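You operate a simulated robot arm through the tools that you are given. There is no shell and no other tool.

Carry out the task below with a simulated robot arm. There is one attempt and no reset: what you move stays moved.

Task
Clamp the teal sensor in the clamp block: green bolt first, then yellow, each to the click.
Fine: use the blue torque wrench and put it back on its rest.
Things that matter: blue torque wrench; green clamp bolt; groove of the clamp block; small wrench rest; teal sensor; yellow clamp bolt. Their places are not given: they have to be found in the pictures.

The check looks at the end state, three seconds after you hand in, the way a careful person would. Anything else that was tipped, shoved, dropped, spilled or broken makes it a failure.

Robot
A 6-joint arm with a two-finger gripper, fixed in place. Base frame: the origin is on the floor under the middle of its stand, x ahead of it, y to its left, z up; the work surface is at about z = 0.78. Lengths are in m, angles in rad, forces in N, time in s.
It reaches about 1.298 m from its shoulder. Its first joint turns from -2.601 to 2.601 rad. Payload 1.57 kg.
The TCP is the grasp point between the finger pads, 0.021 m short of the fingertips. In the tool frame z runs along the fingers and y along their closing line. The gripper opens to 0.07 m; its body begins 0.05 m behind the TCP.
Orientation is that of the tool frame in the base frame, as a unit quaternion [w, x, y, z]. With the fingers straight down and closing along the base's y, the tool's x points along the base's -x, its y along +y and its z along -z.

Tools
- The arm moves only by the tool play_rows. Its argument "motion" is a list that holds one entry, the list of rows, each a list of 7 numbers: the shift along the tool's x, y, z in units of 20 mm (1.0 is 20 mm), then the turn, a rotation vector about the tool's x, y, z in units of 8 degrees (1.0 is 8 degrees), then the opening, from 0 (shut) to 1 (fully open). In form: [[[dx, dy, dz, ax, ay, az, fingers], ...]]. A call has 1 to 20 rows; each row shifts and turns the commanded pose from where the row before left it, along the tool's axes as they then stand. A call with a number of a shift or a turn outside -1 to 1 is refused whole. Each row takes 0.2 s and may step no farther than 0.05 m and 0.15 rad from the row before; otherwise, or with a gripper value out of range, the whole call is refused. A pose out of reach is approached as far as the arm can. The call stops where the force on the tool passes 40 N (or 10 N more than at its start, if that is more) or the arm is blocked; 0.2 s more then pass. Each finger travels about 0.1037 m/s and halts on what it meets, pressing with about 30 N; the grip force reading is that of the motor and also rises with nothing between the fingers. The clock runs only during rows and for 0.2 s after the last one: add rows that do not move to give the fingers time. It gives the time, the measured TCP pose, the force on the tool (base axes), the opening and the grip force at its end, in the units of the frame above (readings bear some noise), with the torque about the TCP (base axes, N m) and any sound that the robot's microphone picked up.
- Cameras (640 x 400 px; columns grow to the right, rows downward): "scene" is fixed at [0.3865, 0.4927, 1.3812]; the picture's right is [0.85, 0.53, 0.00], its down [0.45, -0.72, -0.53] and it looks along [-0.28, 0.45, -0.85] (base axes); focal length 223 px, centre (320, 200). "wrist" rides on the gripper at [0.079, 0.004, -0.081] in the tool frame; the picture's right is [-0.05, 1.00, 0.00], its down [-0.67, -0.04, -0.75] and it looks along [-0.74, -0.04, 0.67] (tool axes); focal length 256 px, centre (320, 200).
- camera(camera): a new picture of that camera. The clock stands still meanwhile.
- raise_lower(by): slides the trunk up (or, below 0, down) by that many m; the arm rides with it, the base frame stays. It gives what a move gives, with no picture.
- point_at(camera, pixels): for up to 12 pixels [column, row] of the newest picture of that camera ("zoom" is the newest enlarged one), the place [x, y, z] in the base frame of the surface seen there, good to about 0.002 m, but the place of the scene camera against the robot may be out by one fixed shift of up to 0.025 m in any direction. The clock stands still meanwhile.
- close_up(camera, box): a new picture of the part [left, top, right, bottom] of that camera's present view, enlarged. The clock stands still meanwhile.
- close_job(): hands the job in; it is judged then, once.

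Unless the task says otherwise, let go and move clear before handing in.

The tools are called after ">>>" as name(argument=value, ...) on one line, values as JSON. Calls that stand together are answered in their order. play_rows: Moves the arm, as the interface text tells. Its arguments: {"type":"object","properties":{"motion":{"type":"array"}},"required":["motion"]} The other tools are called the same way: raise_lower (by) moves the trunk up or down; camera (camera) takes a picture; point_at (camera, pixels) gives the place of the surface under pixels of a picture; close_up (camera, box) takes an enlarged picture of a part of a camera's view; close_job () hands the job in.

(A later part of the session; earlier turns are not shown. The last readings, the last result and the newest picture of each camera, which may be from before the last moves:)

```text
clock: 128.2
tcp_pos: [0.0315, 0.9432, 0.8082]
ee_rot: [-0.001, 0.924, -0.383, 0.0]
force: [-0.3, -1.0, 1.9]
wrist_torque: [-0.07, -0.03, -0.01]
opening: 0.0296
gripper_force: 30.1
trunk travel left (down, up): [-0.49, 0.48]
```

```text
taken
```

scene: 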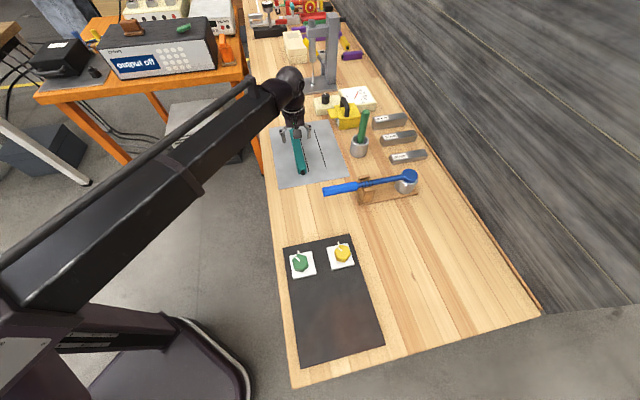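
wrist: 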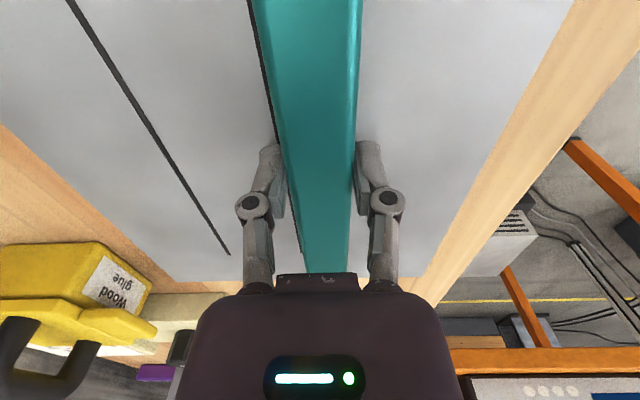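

Gripped: the sensor is 29.6 mm wide. I'll lift it and check the hold before carrying it along the bench axis to the plate.

>>> raise_lower(by=0.12)

>>> camera(camera="wrist")

>>> close_up(camera="scene", box=[255, 90, 365, 200])

```text
clock: 129.7
tcp_pos: [0.0324, 0.9434, 0.9273]
ee_rot: [0.0, 0.924, -0.382, 0.0]
force: [-1.0, 0.0, -2.0]
wrist_torque: [-0.01, -0.02, 0.04]
opening: 0.0295
gripper_force: 30.4
trunk travel left (down, up): [-0.61, 0.36]
```

```text
taken
```

wrist: 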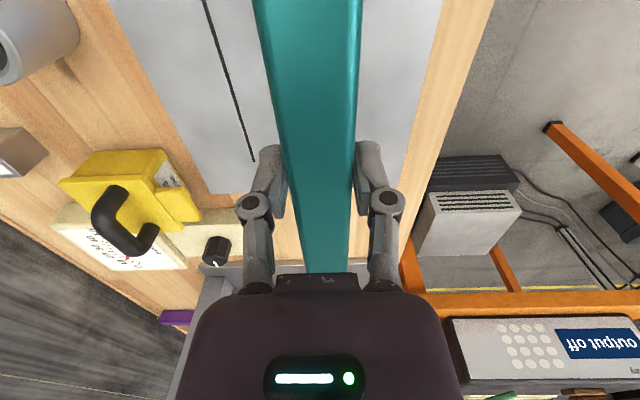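

```text
3.64 times, centred on (310, 145) of scene
```

zoom: 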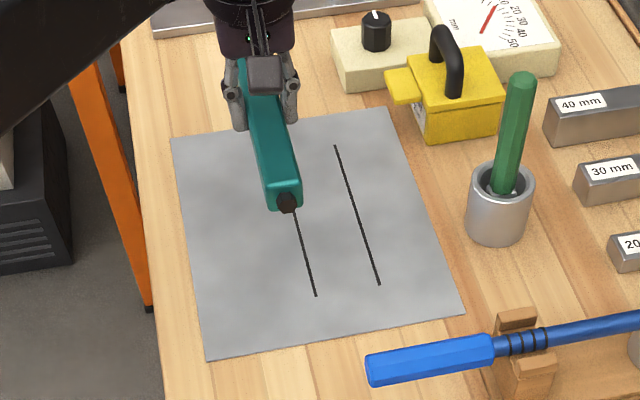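

The sensor hangs level (2 N), and the mat beneath shows nothing else. I'll carry it along the bench axis to above the plate's centre line.

>>> raise_lower(by=0.05)

>>> play_rows(motion=[[[1, 0.02, 0, 0, 0, 0, 0], [1, 0.02, 0, 0, 0, 0, 0], [1, 0.02, 0, 0, 0, 0, 0], [1, 0.02, 0, 0, 0, 0, 0], [1, 0.02, 0, 0, 0, 0, 0], [1, 0.02, 0, 0, 0, 0, 0], [1, 0.02, 0, 0, 0, 0, 0], [1, 0.02, 0, 0, 0, 0, 0], [1, 0.02, 0, 0, 0, 0, 0], [1, 0.02, 0, 0, 0, 0, 0], [1, 0.02, 0, 0, 0, 0, 0], [1, 0.02, 0, 0, 0, 0, 0], [1, 0.02, 0, 0, 0, 0, 0], [1, 0.02, 0, 0, 0, 0, 0], [1, 0.02, 0, 0, 0, 0, 0], [1, 0.02, 0, 0, 0, 0, 0], [1, 0.02, 0, 0, 0, 0, 0], [1, 0.02, 0, 0, 0, 0, 0], [1, 0.02, 0, 0, 0, 0, 0], [1, 0.02, 0, 0, 0, 0, 0]]])

>>> play_rows(motion=[[[0.93, 0.04, 0, 0, 0, 0, 0], [0.93, 0.04, 0, 0, 0, 0, 0], [0.93, 0.04, 0, 0, 0, 0, 0], [0.93, 0.04, 0, 0, 0, 0, 0], [0, 0, 0, 0, 0, 0, 0]]])

>>> camera(camera="wrist")

>>> camera(camera="scene")

```text
clock: 130.6
tcp_pos: [0.0323, 0.9433, 0.9791]
ee_rot: [0.0, 0.924, -0.382, 0.0]
force: [-0.2, -0.1, -1.7]
wrist_torque: [-0.01, 0.0, 0.0]
opening: 0.0296
gripper_force: 30.3
trunk travel left (down, up): [-0.66, 0.31]
```

```text
clock: 134.8
tcp_pos: [0.3098, 0.6523, 0.9782]
ee_rot: [0.0, 0.924, -0.383, 0.0]
force: [0.1, 0.0, -2.0]
wrist_torque: [-0.02, 0.01, 0.0]
opening: 0.0293
gripper_force: 29.8
trunk travel left (down, up): [-0.66, 0.31]
```

```text
clock: 136.0
tcp_pos: [0.359, 0.5997, 0.9793]
ee_rot: [0.0, 0.924, -0.383, 0.0]
force: [-0.4, -0.4, -2.3]
wrist_torque: [-0.01, 0.0, -0.02]
opening: 0.0295
gripper_force: 29.9
trunk travel left (down, up): [-0.66, 0.31]
```

```text
taken
```

wrist: 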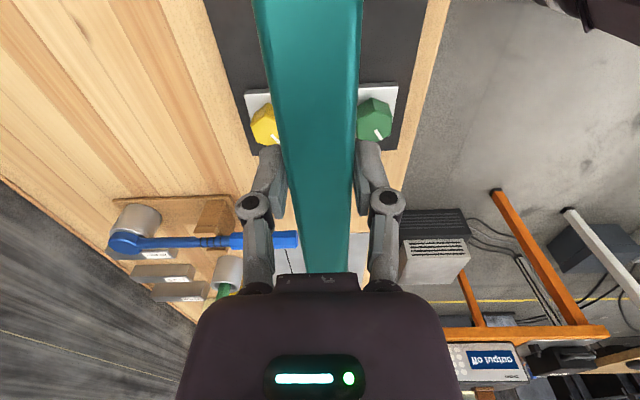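

```text
taken
```

scene: 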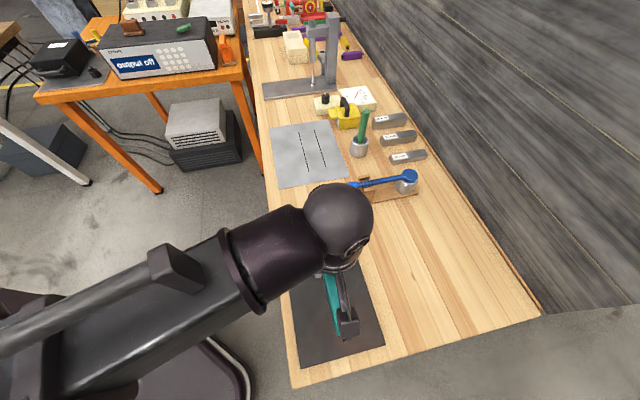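

The sensor is above the plate with the yellow bolt at (265,125) and green bolt at (375,118) on either side of it. I'll lower it to just above the bolts and look.

>>> raise_lower(by=-0.115)

>>> camera(camera="wrist")

>>> close_up(camera="scene", box=[280, 225, 400, 375])

```text
clock: 137.4
tcp_pos: [0.358, 0.5993, 0.8638]
ee_rot: [-0.001, 0.924, -0.382, 0.0]
force: [-0.5, 0.9, -1.8]
wrist_torque: [0.0, 0.01, 0.0]
opening: 0.0292
gripper_force: 29.9
trunk travel left (down, up): [-0.545, 0.425]
```

```text
taken
```

wrist: 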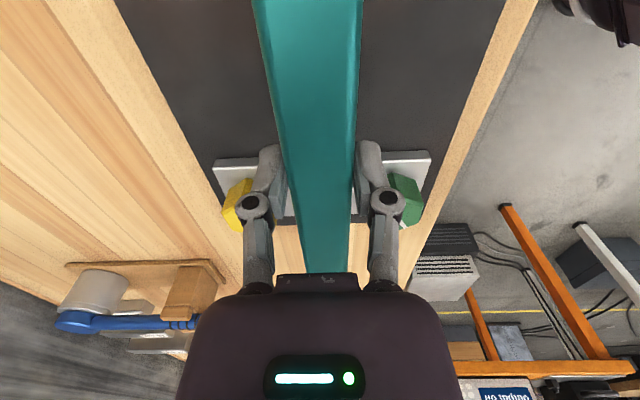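

```text
2.67 times, centred on (340, 300) of scene
```

zoom: 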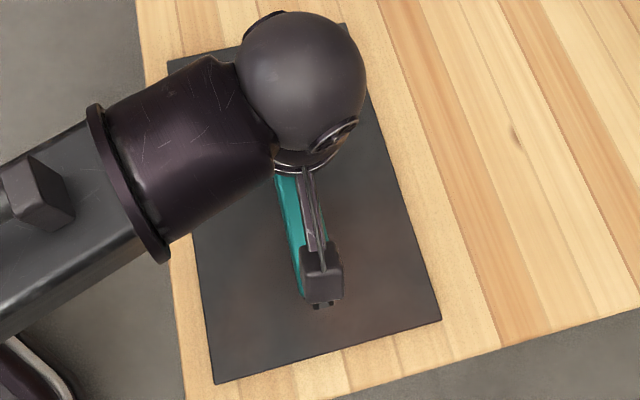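

The sensor is symmetric between the pads (outer edges at columns 215 and 430). I'll lower it onto the plate.

>>> raise_lower(by=-0.043)

>>> raise_lower(by=-0.002)

>>> camera(camera="wrist")

```text
clock: 138.3
tcp_pos: [0.3584, 0.5984, 0.8209]
ee_rot: [0.0, 0.924, -0.383, 0.0]
force: [0.5, -0.8, -2.3]
wrist_torque: [-0.01, -0.01, 0.0]
opening: 0.0294
gripper_force: 30.3
trunk travel left (down, up): [-0.502, 0.468]
```

```text
clock: 138.8
tcp_pos: [0.3582, 0.5993, 0.8197]
ee_rot: [-0.001, 0.924, -0.383, 0.001]
force: [3.6, 5.6, 22.1]
wrist_torque: [0.12, -0.06, -0.04]
opening: 0.0295
gripper_force: 29.7
trunk travel left (down, up): [-0.5, 0.47]
```

```text
taken
```

wrist: 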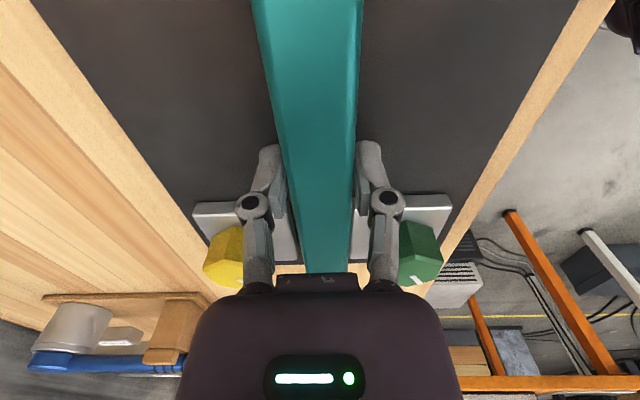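

Contact is felt at z 0.8197 (22 N), so the sensor is seated on the block between the bolts. I'll ease off slightly, open and rise.

>>> raise_lower(by=0.001)

>>> play_rows(motion=[[[0, 0, 0, 0, 0, 0, 0.5], [0, 0, 0, 0, 0, 0, 0.7], [0, 0, 0, 0, 0, 0, 0.9], [0, 0, 0, 0, 0, 0, 0.9]]])

>>> raise_lower(by=0.16)

>>> camera(camera="wrist")

```text
clock: 139.3
tcp_pos: [0.3589, 0.5994, 0.8199]
ee_rot: [-0.002, 0.924, -0.383, 0.0]
force: [3.5, 3.1, 8.4]
wrist_torque: [0.35, 0.05, -0.03]
opening: 0.0295
gripper_force: 29.8
trunk travel left (down, up): [-0.501, 0.469]
```

```text
clock: 140.3
tcp_pos: [0.3587, 0.5999, 0.8194]
ee_rot: [-0.001, 0.924, -0.383, 0.001]
force: [-0.5, 0.0, 0.1]
wrist_torque: [0.01, -0.01, 0.01]
opening: 0.0633
gripper_force: 0.0
trunk travel left (down, up): [-0.501, 0.469]
```

```text
clock: 142.2
tcp_pos: [0.3595, 0.5987, 0.98]
ee_rot: [0.0, 0.924, -0.383, 0.0]
force: [-0.1, 0.5, -1.1]
wrist_torque: [-0.02, 0.0, -0.02]
opening: 0.063
gripper_force: 0.0
trunk travel left (down, up): [-0.661, 0.309]
```

```text
taken
```

wrist: 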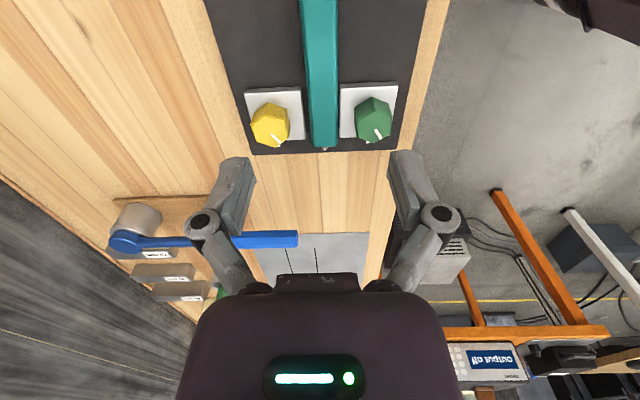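

The sensor lies between the two bolts, its pin end near (326,148). I'll enlarge and measure its final pose and the bolt marks.

>>> close_up(camera="wrist", box=[200, 0, 450, 170])

>>> point_at(camera="wrist", pixels=[[304, 20], [334, 20], [308, 80], [336, 80], [312, 140], [336, 140], [303, 110], [340, 110], [274, 135], [281, 142], [372, 128], [379, 137]])

```text
2.35 times, centred on (325, 85) of wrist
```

zoom: 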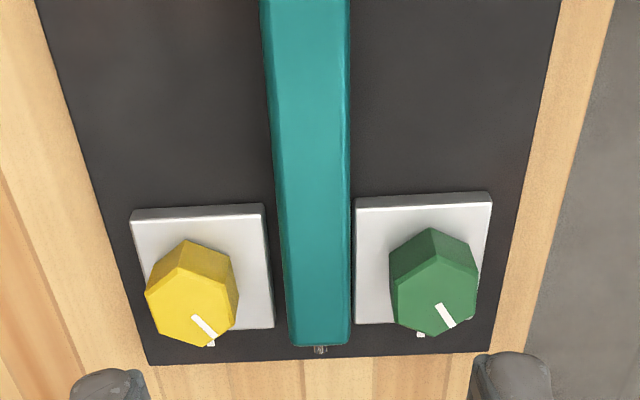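

```text
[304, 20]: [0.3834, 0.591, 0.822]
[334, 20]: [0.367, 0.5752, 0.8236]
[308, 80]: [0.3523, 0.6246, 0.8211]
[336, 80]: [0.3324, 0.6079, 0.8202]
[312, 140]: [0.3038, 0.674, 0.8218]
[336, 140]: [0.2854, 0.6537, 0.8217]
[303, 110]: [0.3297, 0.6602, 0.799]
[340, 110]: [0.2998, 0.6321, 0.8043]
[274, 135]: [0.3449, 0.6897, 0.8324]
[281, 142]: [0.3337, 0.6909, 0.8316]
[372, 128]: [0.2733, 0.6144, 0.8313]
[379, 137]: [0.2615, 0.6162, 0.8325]
```

The sensor sits at v ≈ 0.678, midway between the bolts, with 9 mm clearance to where the socket will go. Now I need precise bolt centres, so I'll zoom on each hex head and measure its corners.

>>> close_up(camera="wrist", box=[335, 75, 415, 155])

```text
5.00 times, centred on (375, 115) of wrist
```

zoom: 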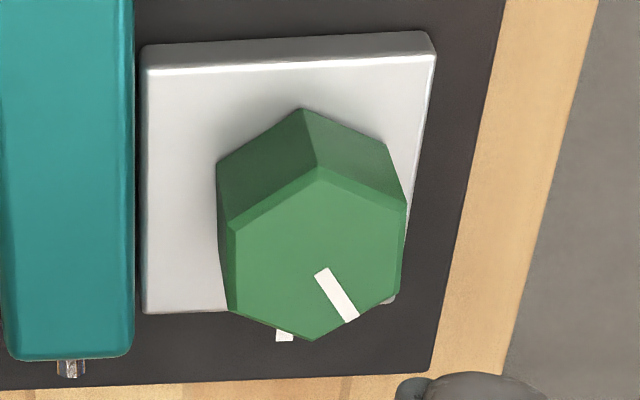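

The hex top corners are clear here: (320,170), (403,206), (399,289), (312,339), (230,307), (232,228). I'll measure them and do the same for yellow.

>>> point_at(camera="zoom", pixels=[[320, 176], [398, 210], [394, 286], [313, 333], [236, 304], [238, 231], [322, 274], [349, 316], [284, 335], [150, 75], [430, 60], [148, 305]])

>>> close_up(camera="wrist", box=[235, 75, 315, 155])

```text
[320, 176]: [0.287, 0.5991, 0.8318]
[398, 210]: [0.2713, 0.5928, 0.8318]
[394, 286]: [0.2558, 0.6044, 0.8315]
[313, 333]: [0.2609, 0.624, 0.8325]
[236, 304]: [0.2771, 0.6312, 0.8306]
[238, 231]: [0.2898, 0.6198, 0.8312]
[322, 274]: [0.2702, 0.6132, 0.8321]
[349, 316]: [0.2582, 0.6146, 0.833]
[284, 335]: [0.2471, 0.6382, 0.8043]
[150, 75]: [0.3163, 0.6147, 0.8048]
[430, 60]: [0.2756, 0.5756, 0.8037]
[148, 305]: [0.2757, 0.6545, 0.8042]
```

```text
5.00 times, centred on (275, 115) of wrist
```

zoom: 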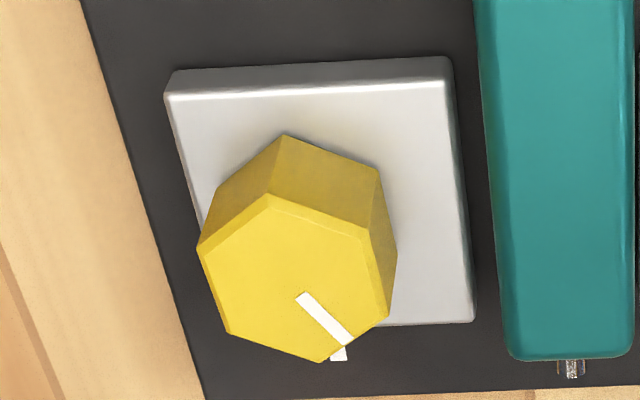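

Green bolt: centre (0.2737, 0.6119), circumradius ≈ 19.5 mm, mark at heading ≈171°, tick at ≈135°, so it needs about 36° clockwise. Now the yellow one's corners.

>>> point_at(camera="zoom", pixels=[[269, 202], [361, 234], [381, 312], [321, 355], [234, 326], [206, 251], [302, 298], [346, 342], [338, 356], [440, 90], [175, 100], [466, 312]])

```text
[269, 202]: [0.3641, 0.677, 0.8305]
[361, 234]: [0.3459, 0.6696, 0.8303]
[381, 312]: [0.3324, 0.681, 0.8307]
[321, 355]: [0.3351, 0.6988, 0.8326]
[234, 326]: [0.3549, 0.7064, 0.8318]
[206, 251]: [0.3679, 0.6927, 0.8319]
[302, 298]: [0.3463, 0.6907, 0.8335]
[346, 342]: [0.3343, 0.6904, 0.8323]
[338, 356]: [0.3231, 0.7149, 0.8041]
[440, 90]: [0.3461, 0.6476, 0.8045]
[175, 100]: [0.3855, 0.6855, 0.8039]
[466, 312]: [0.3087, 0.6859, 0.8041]
```

Yellow bolt: centre (0.350, 0.688), mark also about 36° counter-clockwise of its tick. I'll return above the wrench handle and measure its head position accurately before gripping.

>>> play_rows(motion=[[[0, 0, 0, 0, 0, 1, 1], [0, 0, 0, 0, 0, 1, 1], [0, 0, 0, 0, 0, 1, 1], [0, 0, 0, 0, 0, 1, 1], [0, 0, 0, 0, 0, 1, 1], [0, 0, 0, 0, 0, 1, 1], [0, 0, 0, 0, 0, 1, 1], [0, 0, 0, 0, 0, 1, 1], [0, 0, 0, 0, 0, 1, 1], [0, 0, 0, 0, 0, 1, 1], [0, 0, 0, 0, 0, 1, 1], [0, 0, 0, 0, 0, 0.25, 1]]])

>>> play_rows(motion=[[[-0.436, 0.943, 0, 0, 0, 0, 1], [-0.436, 0.943, 0, 0, 0, 0, 1], [-0.436, 0.943, 0, 0, 0, 0, 1], [-0.436, 0.943, 0, 0, 0, 0, 1], [-0.436, 0.943, 0, 0, 0, 0, 1], [-0.436, 0.943, 0, 0, 0, 0, 1], [-0.436, 0.943, 0, 0, 0, 0, 1], [-0.436, 0.943, 0, 0, 0, 0, 1], [-0.436, 0.943, 0, 0, 0, 0, 1], [-0.436, 0.943, 0, 0, 0, 0, 1], [-0.436, 0.943, 0, 0, 0, 0, 1], [-0.436, 0.943, 0, 0, 0, 0, 1], [-0.436, 0.943, 0, 0, 0, 0, 1]]])

>>> camera(camera="wrist")

>>> close_up(camera="wrist", box=[290, 150, 370, 230])

```text
clock: 144.8
tcp_pos: [0.3594, 0.6002, 0.9792]
ee_rot: [0.001, -0.381, 0.925, 0.001]
force: [0.6, -0.3, 0.6]
wrist_torque: [0.0, -0.02, -0.01]
opening: 0.0701
gripper_force: 0.1
trunk travel left (down, up): [-0.661, 0.309]
```

```text
clock: 147.6
tcp_pos: [0.2641, 0.853, 0.9801]
ee_rot: [0.0, -0.383, 0.924, 0.0]
force: [-0.2, -0.8, -0.8]
wrist_torque: [0.01, 0.01, -0.01]
opening: 0.0702
gripper_force: 0.0
out of reach, approached as far as the arm can: row 10
trunk travel left (down, up): [-0.661, 0.309]
```

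```text
taken
```

wrist: 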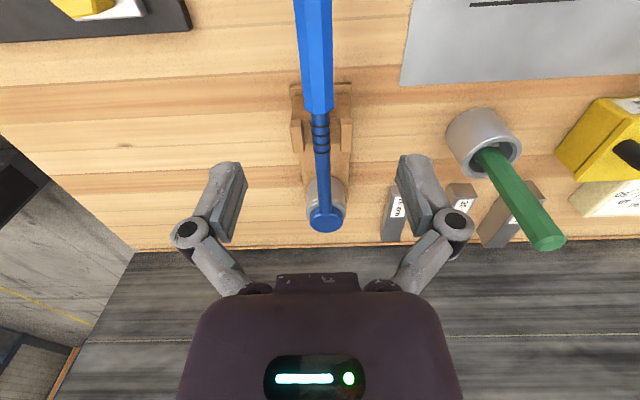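

```text
5.00 times, centred on (330, 190) of wrist
```

zoom: 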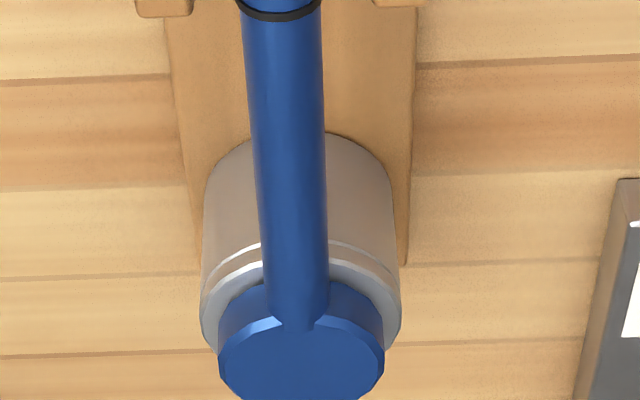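

The head disc spans zoom columns 219–384. I'll measure its rim and the socket flange rim.

>>> point_at(camera="zoom", pixels=[[224, 356], [380, 356], [302, 360], [240, 330], [363, 330], [302, 395], [206, 315], [396, 315], [300, 180], [285, 100], [210, 250], [392, 250]])

>>> point_at(camera="wrist", pixels=[[314, 20], [317, 60], [319, 95], [302, 40], [330, 40], [307, 80], [331, 80], [321, 130], [312, 5], [323, 165], [326, 229], [326, 220]])

```text
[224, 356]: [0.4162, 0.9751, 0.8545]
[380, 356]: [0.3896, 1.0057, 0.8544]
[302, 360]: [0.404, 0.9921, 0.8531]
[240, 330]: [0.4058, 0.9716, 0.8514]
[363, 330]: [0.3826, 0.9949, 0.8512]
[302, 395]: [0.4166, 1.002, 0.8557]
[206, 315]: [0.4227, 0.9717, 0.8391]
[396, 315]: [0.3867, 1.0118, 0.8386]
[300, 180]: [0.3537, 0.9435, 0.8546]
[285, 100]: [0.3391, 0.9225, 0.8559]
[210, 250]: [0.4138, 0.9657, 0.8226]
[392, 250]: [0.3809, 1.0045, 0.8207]
```

```text
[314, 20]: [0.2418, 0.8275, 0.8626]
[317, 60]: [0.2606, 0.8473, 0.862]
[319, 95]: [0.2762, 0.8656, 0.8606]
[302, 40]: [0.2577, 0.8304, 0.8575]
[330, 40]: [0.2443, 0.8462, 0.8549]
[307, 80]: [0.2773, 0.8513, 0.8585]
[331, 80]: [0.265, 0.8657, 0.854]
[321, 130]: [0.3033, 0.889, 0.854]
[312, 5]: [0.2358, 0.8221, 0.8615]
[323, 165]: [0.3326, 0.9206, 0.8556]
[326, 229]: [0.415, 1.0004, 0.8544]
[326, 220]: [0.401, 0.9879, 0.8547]
```

The wrench axis is at u = −0.4153, head centre about (0.403, 0.990); I am aligned within 1 mm and 0.1945 m from the head. I'll lower and grip the handle again.

>>> play_rows(motion=[[[0, -0.05, 0, 0, 0, 0, 1], [0, 0, 0, 0, 0, 0, 1]]])

>>> raise_lower(by=-0.1345)

>>> play_rows(motion=[[[0, 0, 0, 0, 0, 0, 0.6], [0, 0, 0, 0, 0, 0, 0.4], [0, 0, 0, 0, 0, 0, 0.2], [0, 0, 0, 0, 0, 0, 0], [0, 0, 0, 0, 0, 0, 0], [0, 0, 0, 0, 0, 0, 0]]])

>>> raise_lower(by=0.12)

>>> camera(camera="wrist")

>>> close_up(camera="scene", box=[310, 130, 430, 220])

```text
clock: 148.2
tcp_pos: [0.263, 0.8513, 0.9801]
ee_rot: [0.001, -0.383, 0.924, 0.0]
force: [-0.3, -0.2, 0.5]
wrist_torque: [0.0, 0.0, -0.02]
opening: 0.0699
gripper_force: 0.0
trunk travel left (down, up): [-0.661, 0.309]
```

```text
clock: 149.8
tcp_pos: [0.2633, 0.8512, 0.845]
ee_rot: [0.002, -0.382, 0.924, 0.0]
force: [-0.1, -1.1, -0.3]
wrist_torque: [0.01, 0.01, -0.03]
opening: 0.0701
gripper_force: 0.2
trunk travel left (down, up): [-0.527, 0.443]
```

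```text
clock: 151.2
tcp_pos: [0.2639, 0.8523, 0.8447]
ee_rot: [0.001, -0.383, 0.924, 0.0]
force: [1.1, -1.2, -0.1]
wrist_torque: [0.01, -0.07, -0.15]
opening: 0.0244
gripper_force: 30.0
trunk travel left (down, up): [-0.527, 0.443]
```

```text
clock: 152.7
tcp_pos: [0.263, 0.8516, 0.9656]
ee_rot: [0.0, -0.383, 0.924, 0.0]
force: [0.0, 0.2, -3.9]
wrist_torque: [-0.23, 0.23, 0.01]
opening: 0.0241
gripper_force: 29.6
trunk travel left (down, up): [-0.647, 0.323]
```

```text
taken
```

wrist: 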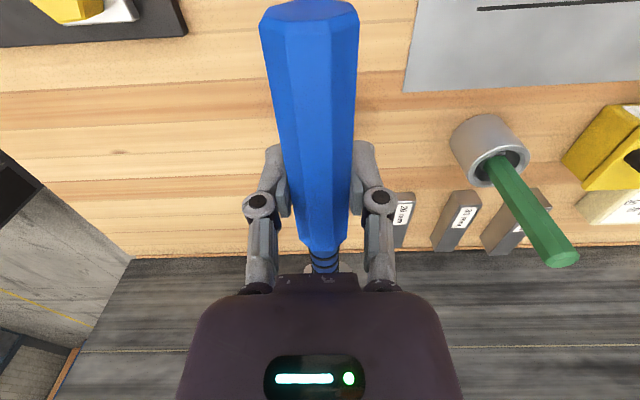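

```text
4.44 times, centred on (370, 175) of scene
```

zoom: 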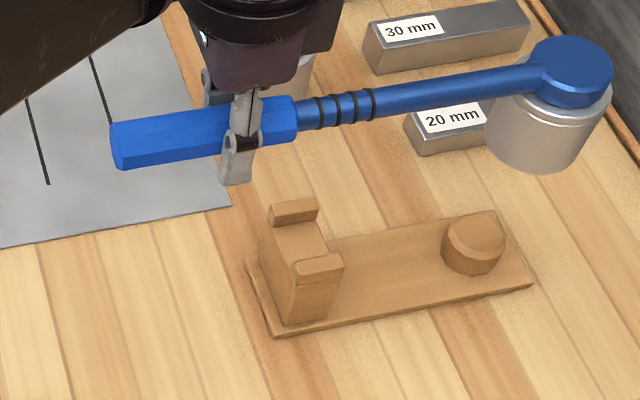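

Gripped with the same hold (r ≈ 0.1955 m from TCP to head centre). I'll turn the wrench to heading 170.8° (matching the bolt's mark) and carry it toward the green bolt.

>>> play_rows(motion=[[[0, 0, 0, 0, 0, 0.6775, 0], [0, 0, 0, 0, 0, 0.6775, 0], [0, 0, 0, 0, 0, 0.6775, 0], [0, 0, 0, 0, 0, 0.6775, 0], [0, 0, 0, 0, 0, 0.6775, 0], [0, 0, 0, 0, 0, 0.6775, 0], [0, 0, 0, 0, 0, 0.6775, 0], [0, 0, 0, 0, 0, 0.6775, 0], [0, 0, 0, 0, 0, 0.6775, 0], [0, 0, 0, 0, 0, 0.6775, 0]]])

>>> play_rows(motion=[[[0.488, -0.783, 0, 0, 0, 0, 0], [0.488, -0.783, 0, 0, 0, 0, 0], [0.488, -0.783, 0, 0, 0, 0, 0], [0.488, -0.783, 0, 0, 0, 0, 0], [0.488, -0.783, 0, 0, 0, 0, 0], [0.488, -0.783, 0, 0, 0, 0, 0], [0.488, -0.783, 0, 0, 0, 0, 0], [0.488, -0.783, 0, 0, 0, 0, 0], [0.488, -0.783, 0, 0, 0, 0, 0], [0.488, -0.783, 0, 0, 0, 0, 0], [0.488, -0.783, 0, 0, 0, 0, 0], [0.488, -0.783, 0, 0, 0, 0, 0], [0.488, -0.783, 0, 0, 0, 0, 0], [0.488, -0.783, 0, 0, 0, 0, 0], [0.488, -0.783, 0, 0, 0, 0, 0], [0, 0, 0, 0, 0, 0, 0]]])

>>> camera(camera="scene")

>>> close_up(camera="scene", box=[250, 200, 380, 310])

```text
clock: 154.9
tcp_pos: [0.2633, 0.8526, 0.9655]
ee_rot: [-0.001, 0.081, 0.997, 0.0]
force: [-0.3, -0.1, -4.1]
wrist_torque: [0.06, 0.31, 0.0]
opening: 0.0244
gripper_force: 30.6
trunk travel left (down, up): [-0.647, 0.323]
```

```text
clock: 158.3
tcp_pos: [0.0811, 0.6449, 0.9648]
ee_rot: [0.0, 0.08, 0.997, 0.0]
force: [0.1, 0.5, -3.9]
wrist_torque: [0.06, 0.32, 0.0]
opening: 0.0241
gripper_force: 30.2
trunk travel left (down, up): [-0.647, 0.323]
```

```text
taken
```

scene: 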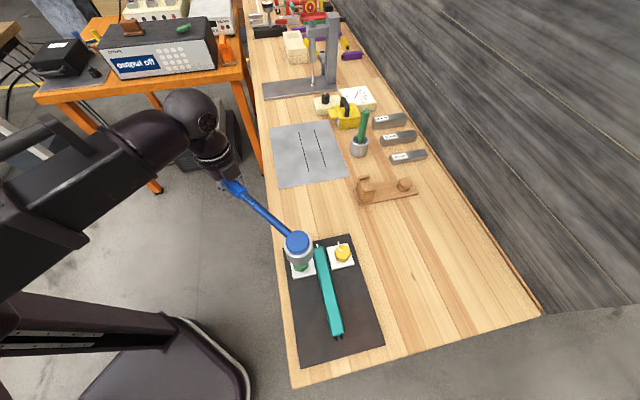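

```text
3.64 times, centred on (315, 255) of scene
```

zoom: 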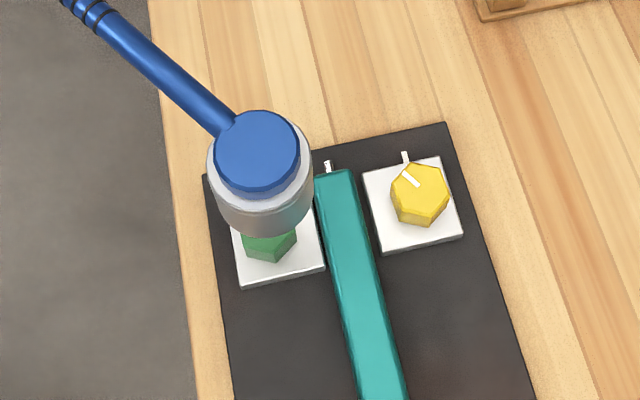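

The socket is above the green bolt. I'll check alignment with the scene camera by measuring the head disc and the yellow bolt (known 0.0763, 0.0757 from green) in the same picture.

>>> close_up(camera="scene", box=[270, 220, 360, 285])

```text
6.15 times, centred on (315, 252) of scene
```

zoom: 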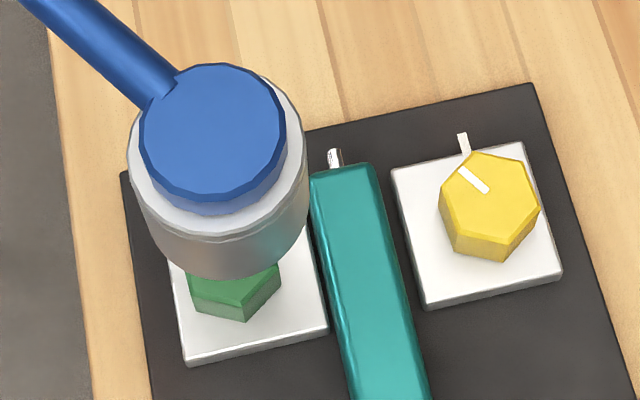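

>>> point_at(camera="zoom", pixels=[[144, 135], [282, 130], [215, 68], [210, 195], [170, 85], [260, 88], [255, 175], [168, 180], [213, 131]])

>>> point_at(camera="zoom", pixels=[[479, 156], [522, 166], [536, 208], [506, 235], [455, 223], [443, 191], [489, 198], [463, 140], [335, 155]])

```text
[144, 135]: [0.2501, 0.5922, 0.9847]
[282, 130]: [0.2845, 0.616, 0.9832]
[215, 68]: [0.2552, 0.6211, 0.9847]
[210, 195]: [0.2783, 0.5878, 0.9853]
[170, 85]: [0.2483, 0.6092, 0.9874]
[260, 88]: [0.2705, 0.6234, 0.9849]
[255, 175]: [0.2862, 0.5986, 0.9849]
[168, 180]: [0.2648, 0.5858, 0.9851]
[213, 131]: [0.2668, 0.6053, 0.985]
```

```text
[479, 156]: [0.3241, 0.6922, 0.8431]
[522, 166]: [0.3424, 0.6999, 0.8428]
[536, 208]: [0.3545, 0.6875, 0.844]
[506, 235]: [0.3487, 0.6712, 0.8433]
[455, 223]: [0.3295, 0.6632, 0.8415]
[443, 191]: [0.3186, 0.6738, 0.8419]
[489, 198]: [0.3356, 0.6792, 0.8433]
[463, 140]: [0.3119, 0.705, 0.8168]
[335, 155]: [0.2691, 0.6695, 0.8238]
```

The two estimates differ by about 7 mm in x, so I'll cross-check using pad corners that I already measured from the wrist camera.

>>> point_at(camera="zoom", pixels=[[428, 300], [557, 270], [396, 176], [519, 146], [325, 324], [189, 357], [313, 250], [532, 88], [375, 172], [322, 178], [411, 290], [540, 250]])

>>> camera(camera="wrist")

```text
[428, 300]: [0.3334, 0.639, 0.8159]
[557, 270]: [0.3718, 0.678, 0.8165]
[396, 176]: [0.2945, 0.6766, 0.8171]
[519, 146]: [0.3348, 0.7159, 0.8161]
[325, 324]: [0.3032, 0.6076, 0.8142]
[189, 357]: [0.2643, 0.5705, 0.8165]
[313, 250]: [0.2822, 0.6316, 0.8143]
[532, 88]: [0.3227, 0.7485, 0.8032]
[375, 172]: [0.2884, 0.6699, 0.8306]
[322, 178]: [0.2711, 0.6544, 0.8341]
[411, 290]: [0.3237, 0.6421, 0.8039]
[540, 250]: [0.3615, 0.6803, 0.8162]
```

```text
taken
```

wrist: 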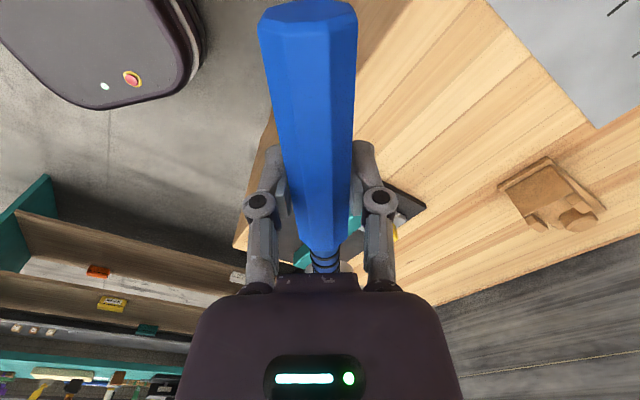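

Cross-checking pads and hexes in the scene picture puts the socket about 6.5 mm too far along +x relative to the green bolt. I'll shift back by that amount and lower to just above the bolt.

>>> play_rows(motion=[[[0.33, -0.02, 0, 0, 0, 0, 0], [0, 0, 0, 0, 0, 0, 0]]])

>>> raise_lower(by=-0.065)

>>> close_up(camera="scene", box=[270, 220, 360, 285])

```text
clock: 158.9
tcp_pos: [0.0746, 0.6444, 0.965]
ee_rot: [0.0, 0.081, 0.997, 0.0]
force: [-0.6, 0.2, -2.6]
wrist_torque: [0.03, 0.3, 0.0]
opening: 0.0244
gripper_force: 30.1
trunk travel left (down, up): [-0.647, 0.323]
```

```text
clock: 159.9
tcp_pos: [0.0742, 0.6445, 0.8998]
ee_rot: [0.0, 0.08, 0.997, 0.0]
force: [-0.3, -0.3, -4.9]
wrist_torque: [0.07, 0.35, -0.02]
opening: 0.0244
gripper_force: 30.1
trunk travel left (down, up): [-0.582, 0.388]
```

```text
6.15 times, centred on (315, 252) of scene
```

zoom: 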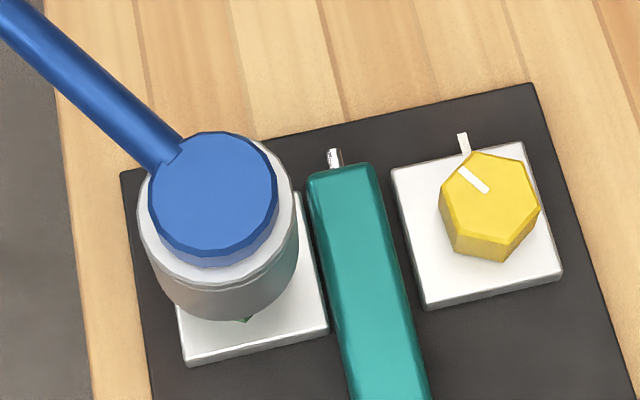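

Now close above the bolt. I'll re-measure the disc centre against the estimated green centre (0.2603, 0.605 in scene coordinates).

>>> point_at(camera="zoom", pixels=[[153, 194], [273, 191], [215, 137], [212, 250], [175, 150], [255, 155], [252, 235], [172, 238], [213, 193], [246, 318], [190, 330], [320, 320]])

```text
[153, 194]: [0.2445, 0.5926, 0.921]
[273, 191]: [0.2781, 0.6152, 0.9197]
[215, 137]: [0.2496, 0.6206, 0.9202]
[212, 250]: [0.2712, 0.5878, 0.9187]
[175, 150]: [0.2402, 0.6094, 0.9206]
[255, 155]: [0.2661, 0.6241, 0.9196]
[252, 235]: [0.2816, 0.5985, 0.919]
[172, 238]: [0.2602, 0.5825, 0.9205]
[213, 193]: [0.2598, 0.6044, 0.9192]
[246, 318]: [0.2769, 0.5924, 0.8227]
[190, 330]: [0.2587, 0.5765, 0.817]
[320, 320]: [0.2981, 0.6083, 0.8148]
```

The disc centre is within about 1.5 mm of the bolt axis. I'll lower in small steps and watch the force.

>>> raise_lower(by=-0.014)

>>> raise_lower(by=-0.006)

>>> close_up(camera="scene", box=[270, 220, 360, 285])

```text
clock: 160.5
tcp_pos: [0.0755, 0.6456, 0.8857]
ee_rot: [0.0, 0.08, 0.997, 0.0]
force: [-0.2, -0.2, -3.8]
wrist_torque: [0.1, 0.35, 0.0]
opening: 0.0241
gripper_force: 30.1
trunk travel left (down, up): [-0.568, 0.402]
```

```text
clock: 161.1
tcp_pos: [0.0744, 0.6441, 0.8794]
ee_rot: [0.001, 0.081, 0.997, 0.0]
force: [-0.3, 0.1, -4.0]
wrist_torque: [0.07, 0.34, 0.02]
opening: 0.0242
gripper_force: 30.3
trunk travel left (down, up): [-0.562, 0.408]
```

```text
6.15 times, centred on (315, 252) of scene
```

zoom: 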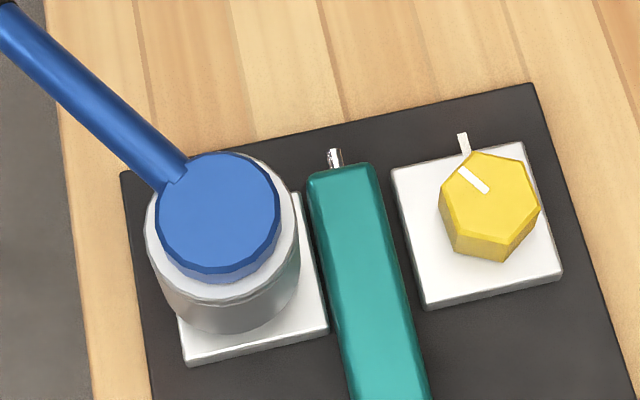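

Still no contact at z 0.879 and the socket looks centred over the bolt. I'll keep lowering in 4 mm steps.

>>> raise_lower(by=-0.004)

>>> raise_lower(by=-0.004)

>>> raise_lower(by=-0.003)

```text
clock: 161.6
tcp_pos: [0.0738, 0.6428, 0.8761]
ee_rot: [-0.001, 0.08, 0.997, 0.0]
force: [-0.4, -0.1, -3.3]
wrist_torque: [0.06, 0.34, -0.02]
opening: 0.0245
gripper_force: 30.3
trunk travel left (down, up): [-0.558, 0.412]
```

```text
clock: 162.2
tcp_pos: [0.075, 0.6454, 0.872]
ee_rot: [-0.001, 0.081, 0.997, 0.0]
force: [0.2, 0.9, -4.1]
wrist_torque: [0.07, 0.33, 0.01]
opening: 0.0244
gripper_force: 29.0
trunk travel left (down, up): [-0.554, 0.416]
```

```text
clock: 162.7
tcp_pos: [0.0747, 0.6443, 0.8684]
ee_rot: [0.0, 0.081, 0.997, 0.0]
force: [0.6, -0.7, -3.4]
wrist_torque: [0.08, 0.36, -0.07]
opening: 0.0244
gripper_force: 30.1
trunk travel left (down, up): [-0.551, 0.419]
```

No vertical contact at z 0.868, so the socket is sliding down over the hex. I'll continue.

>>> raise_lower(by=-0.003)

>>> raise_lower(by=-0.003)

>>> raise_lower(by=-0.002)

>>> close_up(camera="scene", box=[270, 220, 360, 285])

```text
clock: 163.2
tcp_pos: [0.074, 0.6439, 0.8675]
ee_rot: [0.0, 0.08, 0.997, 0.001]
force: [-1.5, 0.7, 8.5]
wrist_torque: [-0.03, -0.36, 0.17]
opening: 0.0242
gripper_force: 29.8
trunk travel left (down, up): [-0.548, 0.422]
```

```text
clock: 163.7
tcp_pos: [0.0738, 0.6434, 0.8641]
ee_rot: [0.001, 0.081, 0.997, 0.001]
force: [-0.8, 1.2, 19.7]
wrist_torque: [-0.02, 0.19, 0.16]
opening: 0.0244
gripper_force: 29.6
trunk travel left (down, up): [-0.545, 0.425]
```

```text
clock: 164.2
tcp_pos: [0.0748, 0.6435, 0.8618]
ee_rot: [0.0, 0.08, 0.997, 0.0]
force: [-1.2, 0.1, 18.2]
wrist_torque: [0.07, 0.17, 0.16]
opening: 0.024
gripper_force: 30.2
trunk travel left (down, up): [-0.543, 0.427]
```

```text
6.15 times, centred on (315, 252) of scene
```

zoom: 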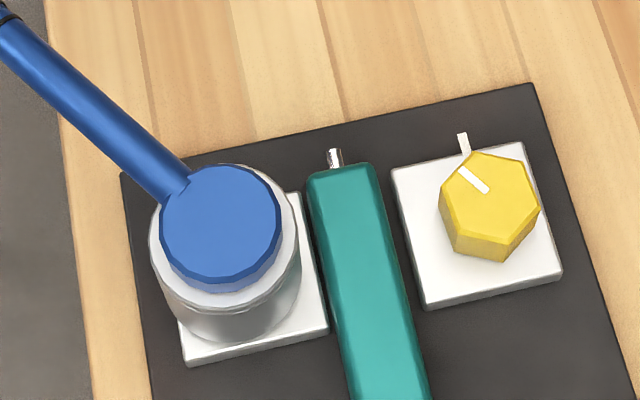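

The ceiling of the socket is now seated on the hex top (contact at z ≈ 0.866, as expected from the peg height), so it is engaged. I'll relieve the push slightly and begin turning clockwise about the bolt axis (r ≈ 0.202 m), slowly.

>>> raise_lower(by=0.0025)

>>> play_rows(motion=[[[-0.006, 0.3525, 0, 0, 0, 0.25, 0], [-0.006, 0.3525, 0, 0, 0, 0.25, 0], [-0.006, 0.3525, 0, 0, 0, 0.25, 0], [-0.006, 0.3525, 0, 0, 0, 0.25, 0]]])

>>> close_up(camera="scene", box=[250, 200, 360, 285])

```text
clock: 164.8
tcp_pos: [0.0747, 0.6439, 0.864]
ee_rot: [0.0, 0.081, 0.997, -0.001]
force: [2.6, -0.7, -7.6]
wrist_torque: [0.13, 0.81, -0.07]
opening: 0.0239
gripper_force: 29.8
trunk travel left (down, up): [-0.545, 0.425]
```

```text
clock: 165.8
tcp_pos: [0.0823, 0.6716, 0.8626]
ee_rot: [0.0, 0.151, 0.989, 0.0]
force: [0.8, -1.5, -10.5]
wrist_torque: [-0.01, 0.12, -0.16]
opening: 0.0243
gripper_force: 29.2
trunk travel left (down, up): [-0.545, 0.425]
```

```text
4.71 times, centred on (305, 242) of scene
```

zoom: 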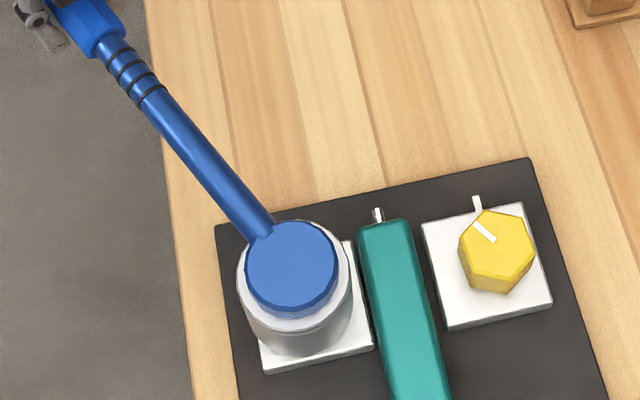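

It turned 8° with little resistance. I'll continue another 12° and watch forces and sounds.

>>> play_rows(motion=[[[-0.006, 0.3525, 0, 0, 0, 0.25, 0], [-0.006, 0.3525, 0, 0, 0, 0.25, 0], [-0.006, 0.3525, 0, 0, 0, 0.25, 0], [-0.006, 0.3525, 0, 0, 0, 0.25, 0], [-0.006, 0.3525, 0, 0, 0, 0.25, 0], [-0.006, 0.3525, 0, 0, 0, 0.25, 0]]])

>>> close_up(camera="scene", box=[250, 200, 360, 285])

```text
clock: 167.2
tcp_pos: [0.0971, 0.7101, 0.8627]
ee_rot: [0.0, 0.253, 0.967, -0.001]
force: [-0.2, -0.9, -8.2]
wrist_torque: [0.06, 0.11, -0.17]
opening: 0.0238
gripper_force: 29.9
trunk travel left (down, up): [-0.545, 0.425]
```

```text
4.71 times, centred on (305, 242) of scene
```

zoom: 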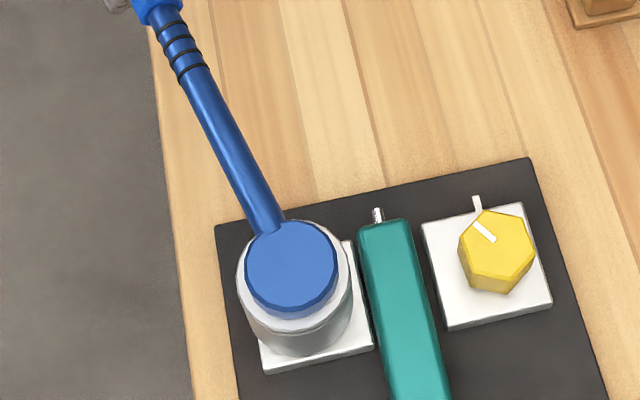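

Now at heading 150.7° with the head staying centred. I'll continue in smaller bites toward 135°.

>>> play_rows(motion=[[[-0.006, 0.3525, 0, 0, 0, 0.25, 0], [-0.006, 0.3525, 0, 0, 0, 0.25, 0], [-0.006, 0.3525, 0, 0, 0, 0.25, 0], [-0.006, 0.3525, 0, 0, 0, 0.25, 0]]])

>>> play_rows(motion=[[[-0.002, 0.1763, 0, 0, 0, 0.125, 0], [-0.002, 0.1763, 0, 0, 0, 0.125, 0], [-0.002, 0.1763, 0, 0, 0, 0.125, 0], [-0.002, 0.1763, 0, 0, 0, 0.125, 0]]])

```text
clock: 168.2
tcp_pos: [0.1136, 0.7336, 0.864]
ee_rot: [-0.001, 0.32, 0.947, 0.0]
force: [-1.6, -0.2, -6.9]
wrist_torque: [-0.4, -0.35, -0.25]
opening: 0.0242
gripper_force: 29.6
trunk travel left (down, up): [-0.545, 0.425]
```

```text
clock: 169.2
tcp_pos: [0.123, 0.7454, 0.8626]
ee_rot: [0.0, 0.353, 0.936, 0.0]
force: [6.6, -6.3, -11.8]
wrist_torque: [0.31, 0.35, 0.0]
opening: 0.0242
gripper_force: 29.7
trunk travel left (down, up): [-0.545, 0.425]
```

Heading 138.7°, with a 9 N pull toward the bolt, so my radius is slightly large. I'll continue in 1° steps while easing inward.

>>> play_rows(motion=[[[-0.03, 0.1763, 0, 0, 0, 0.125, 0], [-0.03, 0.1763, 0, 0, 0, 0.125, 0], [-0.03, 0.1763, 0, 0, 0, 0.125, 0]]])

>>> close_up(camera="scene", box=[250, 200, 360, 285])

```text
clock: 169.9
tcp_pos: [0.1305, 0.7538, 0.8628]
ee_rot: [0.0, 0.376, 0.927, 0.001]
force: [-2.5, 0.5, -5.1]
wrist_torque: [-0.59, -0.48, -0.19]
opening: 0.0241
gripper_force: 29.3
trunk travel left (down, up): [-0.545, 0.425]
```

```text
4.71 times, centred on (305, 242) of scene
```

zoom: 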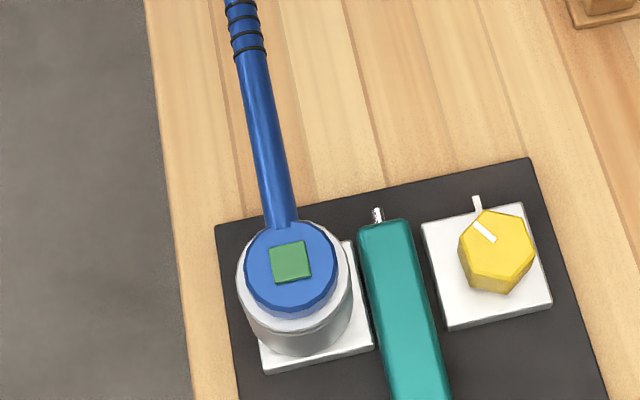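

A green square has lit up on the wrench head at heading 135.8°, which looks like the click indicator. I'll zoom in to confirm before lifting.

>>> close_up(camera="scene", box=[280, 235, 340, 285])

>>> play_rows(motion=[[[0, 0, 0, 0, 0, 0, 0], [0, 0, 0, 0, 0, 0, 0]]])

>>> close_up(camera="scene", box=[250, 200, 360, 285])

```text
8.00 times, centred on (310, 260) of scene
```

zoom: 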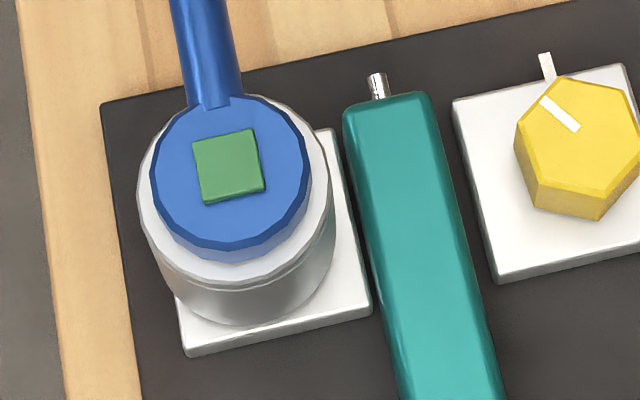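

```text
clock: 170.6
tcp_pos: [0.1315, 0.7538, 0.863]
ee_rot: [0.0, 0.377, 0.926, 0.001]
force: [-4.6, 3.1, -2.9]
wrist_torque: [-0.17, -0.21, -0.1]
opening: 0.024
gripper_force: 29.8
trunk travel left (down, up): [-0.545, 0.425]
```

```text
4.71 times, centred on (305, 242) of scene
```

zoom: 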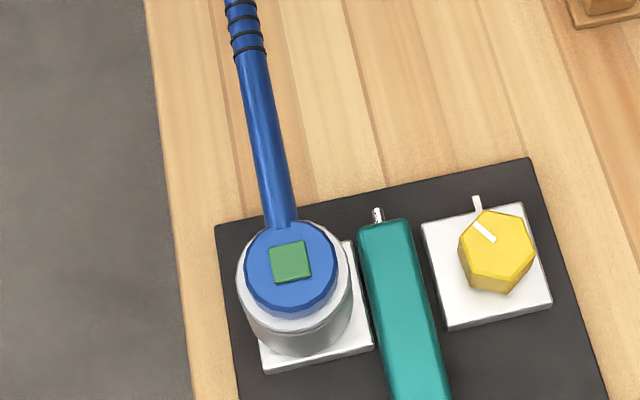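

The green indicator stays lit on the head, so the green bolt has reached its click. I'll lift the wrench straight up and check the bolt's mark.

>>> raise_lower(by=0.008)

>>> raise_lower(by=0.022)

>>> raise_lower(by=0.08)

>>> close_up(camera="scene", box=[260, 190, 370, 295])

```text
clock: 171.1
tcp_pos: [0.1298, 0.7526, 0.8722]
ee_rot: [0.0, 0.376, 0.927, 0.0]
force: [0.0, -0.2, -3.2]
wrist_torque: [0.24, 0.27, -0.01]
opening: 0.024
gripper_force: 30.0
trunk travel left (down, up): [-0.553, 0.417]
```

```text
clock: 171.8
tcp_pos: [0.1293, 0.7526, 0.8935]
ee_rot: [0.001, 0.377, 0.926, 0.0]
force: [-0.3, -0.7, -4.2]
wrist_torque: [0.23, 0.21, -0.03]
opening: 0.024
gripper_force: 30.3
trunk travel left (down, up): [-0.575, 0.395]
```

```text
clock: 173.0
tcp_pos: [0.1304, 0.7526, 0.9726]
ee_rot: [0.0, 0.377, 0.926, 0.0]
force: [0.7, 0.4, -4.0]
wrist_torque: [0.23, 0.28, 0.01]
opening: 0.0242
gripper_force: 30.6
trunk travel left (down, up): [-0.655, 0.315]
```

```text
3.81 times, centred on (315, 242) of scene
```

zoom: 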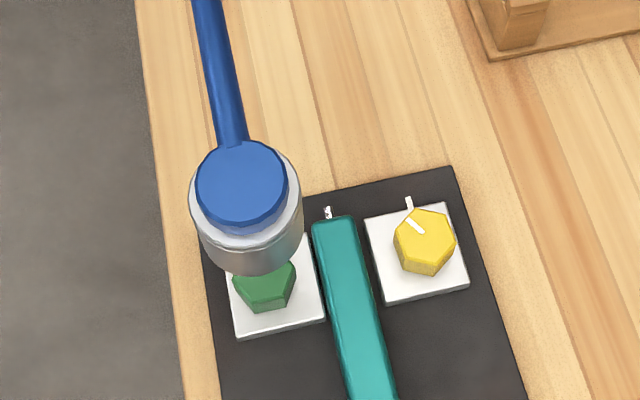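

The wrench is free of the bolt. I'll turn it back to heading 170.8° and carry it over the yellow bolt, which also uncovers the green bolt's mark.

>>> play_rows(motion=[[[0, 0, 0, 0, 0, -0.731, 0], [0, 0, 0, 0, 0, -0.731, 0], [0, 0, 0, 0, 0, -0.731, 0], [0, 0, 0, 0, 0, -0.731, 0], [0, 0, 0, 0, 0, -0.731, 0], [0, 0, 0, 0, 0, -0.731, 0], [-0.6375, -0.715, 0, 0, 0, 0, 0], [-0.6375, -0.715, 0, 0, 0, 0, 0], [0, 0, 0, 0, 0, 0, 0]]])

>>> camera(camera="scene")

>>> close_up(camera="scene", box=[270, 200, 370, 285])

```text
clock: 175.0
tcp_pos: [0.1528, 0.721, 0.9738]
ee_rot: [0.0, 0.08, 0.997, 0.0]
force: [0.4, 0.6, -4.4]
wrist_torque: [0.08, 0.33, -0.01]
opening: 0.0239
gripper_force: 29.8
trunk travel left (down, up): [-0.655, 0.315]
```

```text
taken
```

scene: 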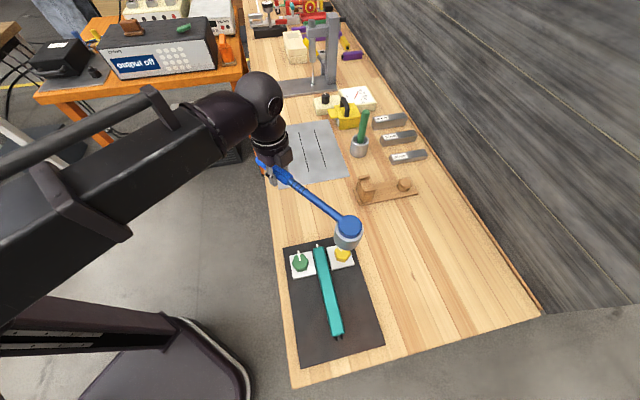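

```text
4.71 times, centred on (320, 242) of scene
```

zoom: 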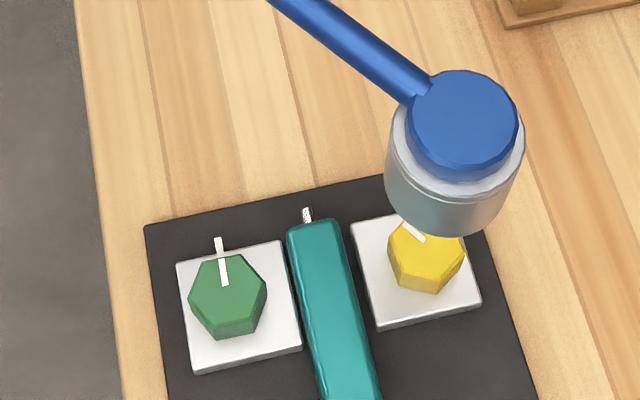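

The green bolt's mark now lines up exactly with its tick. Now I'll measure the head against the yellow bolt (scene centre 0.3363, 0.6813).

>>> point_at(camera="zoom", pixels=[[411, 122], [514, 122], [463, 76], [461, 168], [430, 85], [496, 88], [494, 158], [428, 158], [462, 122]])

```text
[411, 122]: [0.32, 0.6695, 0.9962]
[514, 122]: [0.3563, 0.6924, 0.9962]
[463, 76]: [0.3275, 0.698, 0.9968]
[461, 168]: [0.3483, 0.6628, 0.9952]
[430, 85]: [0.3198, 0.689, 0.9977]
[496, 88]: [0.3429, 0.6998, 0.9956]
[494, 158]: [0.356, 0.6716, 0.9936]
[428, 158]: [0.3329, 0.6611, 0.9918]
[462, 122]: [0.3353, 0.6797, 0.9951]
```

The head is about 2 mm from the yellow bolt axis. I'll correct that and lower in steps.

>>> play_rows(motion=[[[0.079, 0.018, 0, 0, 0, 0, 0], [0, 0, 0, 0, 0, 0, 0]]])

>>> raise_lower(by=-0.078)

>>> close_up(camera="scene", box=[270, 200, 370, 285])

```text
clock: 175.6
tcp_pos: [0.149, 0.7223, 0.9735]
ee_rot: [0.001, 0.079, 0.997, 0.0]
force: [-1.7, 0.5, -4.2]
wrist_torque: [0.05, 0.36, 0.04]
opening: 0.0241
gripper_force: 30.1
trunk travel left (down, up): [-0.655, 0.315]
```

```text
clock: 176.7
tcp_pos: [0.1504, 0.7214, 0.8958]
ee_rot: [0.001, 0.079, 0.997, -0.001]
force: [-0.6, 0.1, -3.2]
wrist_torque: [0.04, 0.35, 0.02]
opening: 0.0243
gripper_force: 29.6
trunk travel left (down, up): [-0.577, 0.393]
```

```text
4.71 times, centred on (320, 242) of scene
```

zoom: 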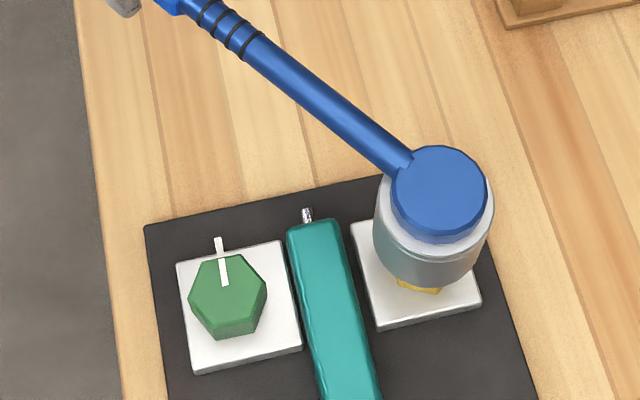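

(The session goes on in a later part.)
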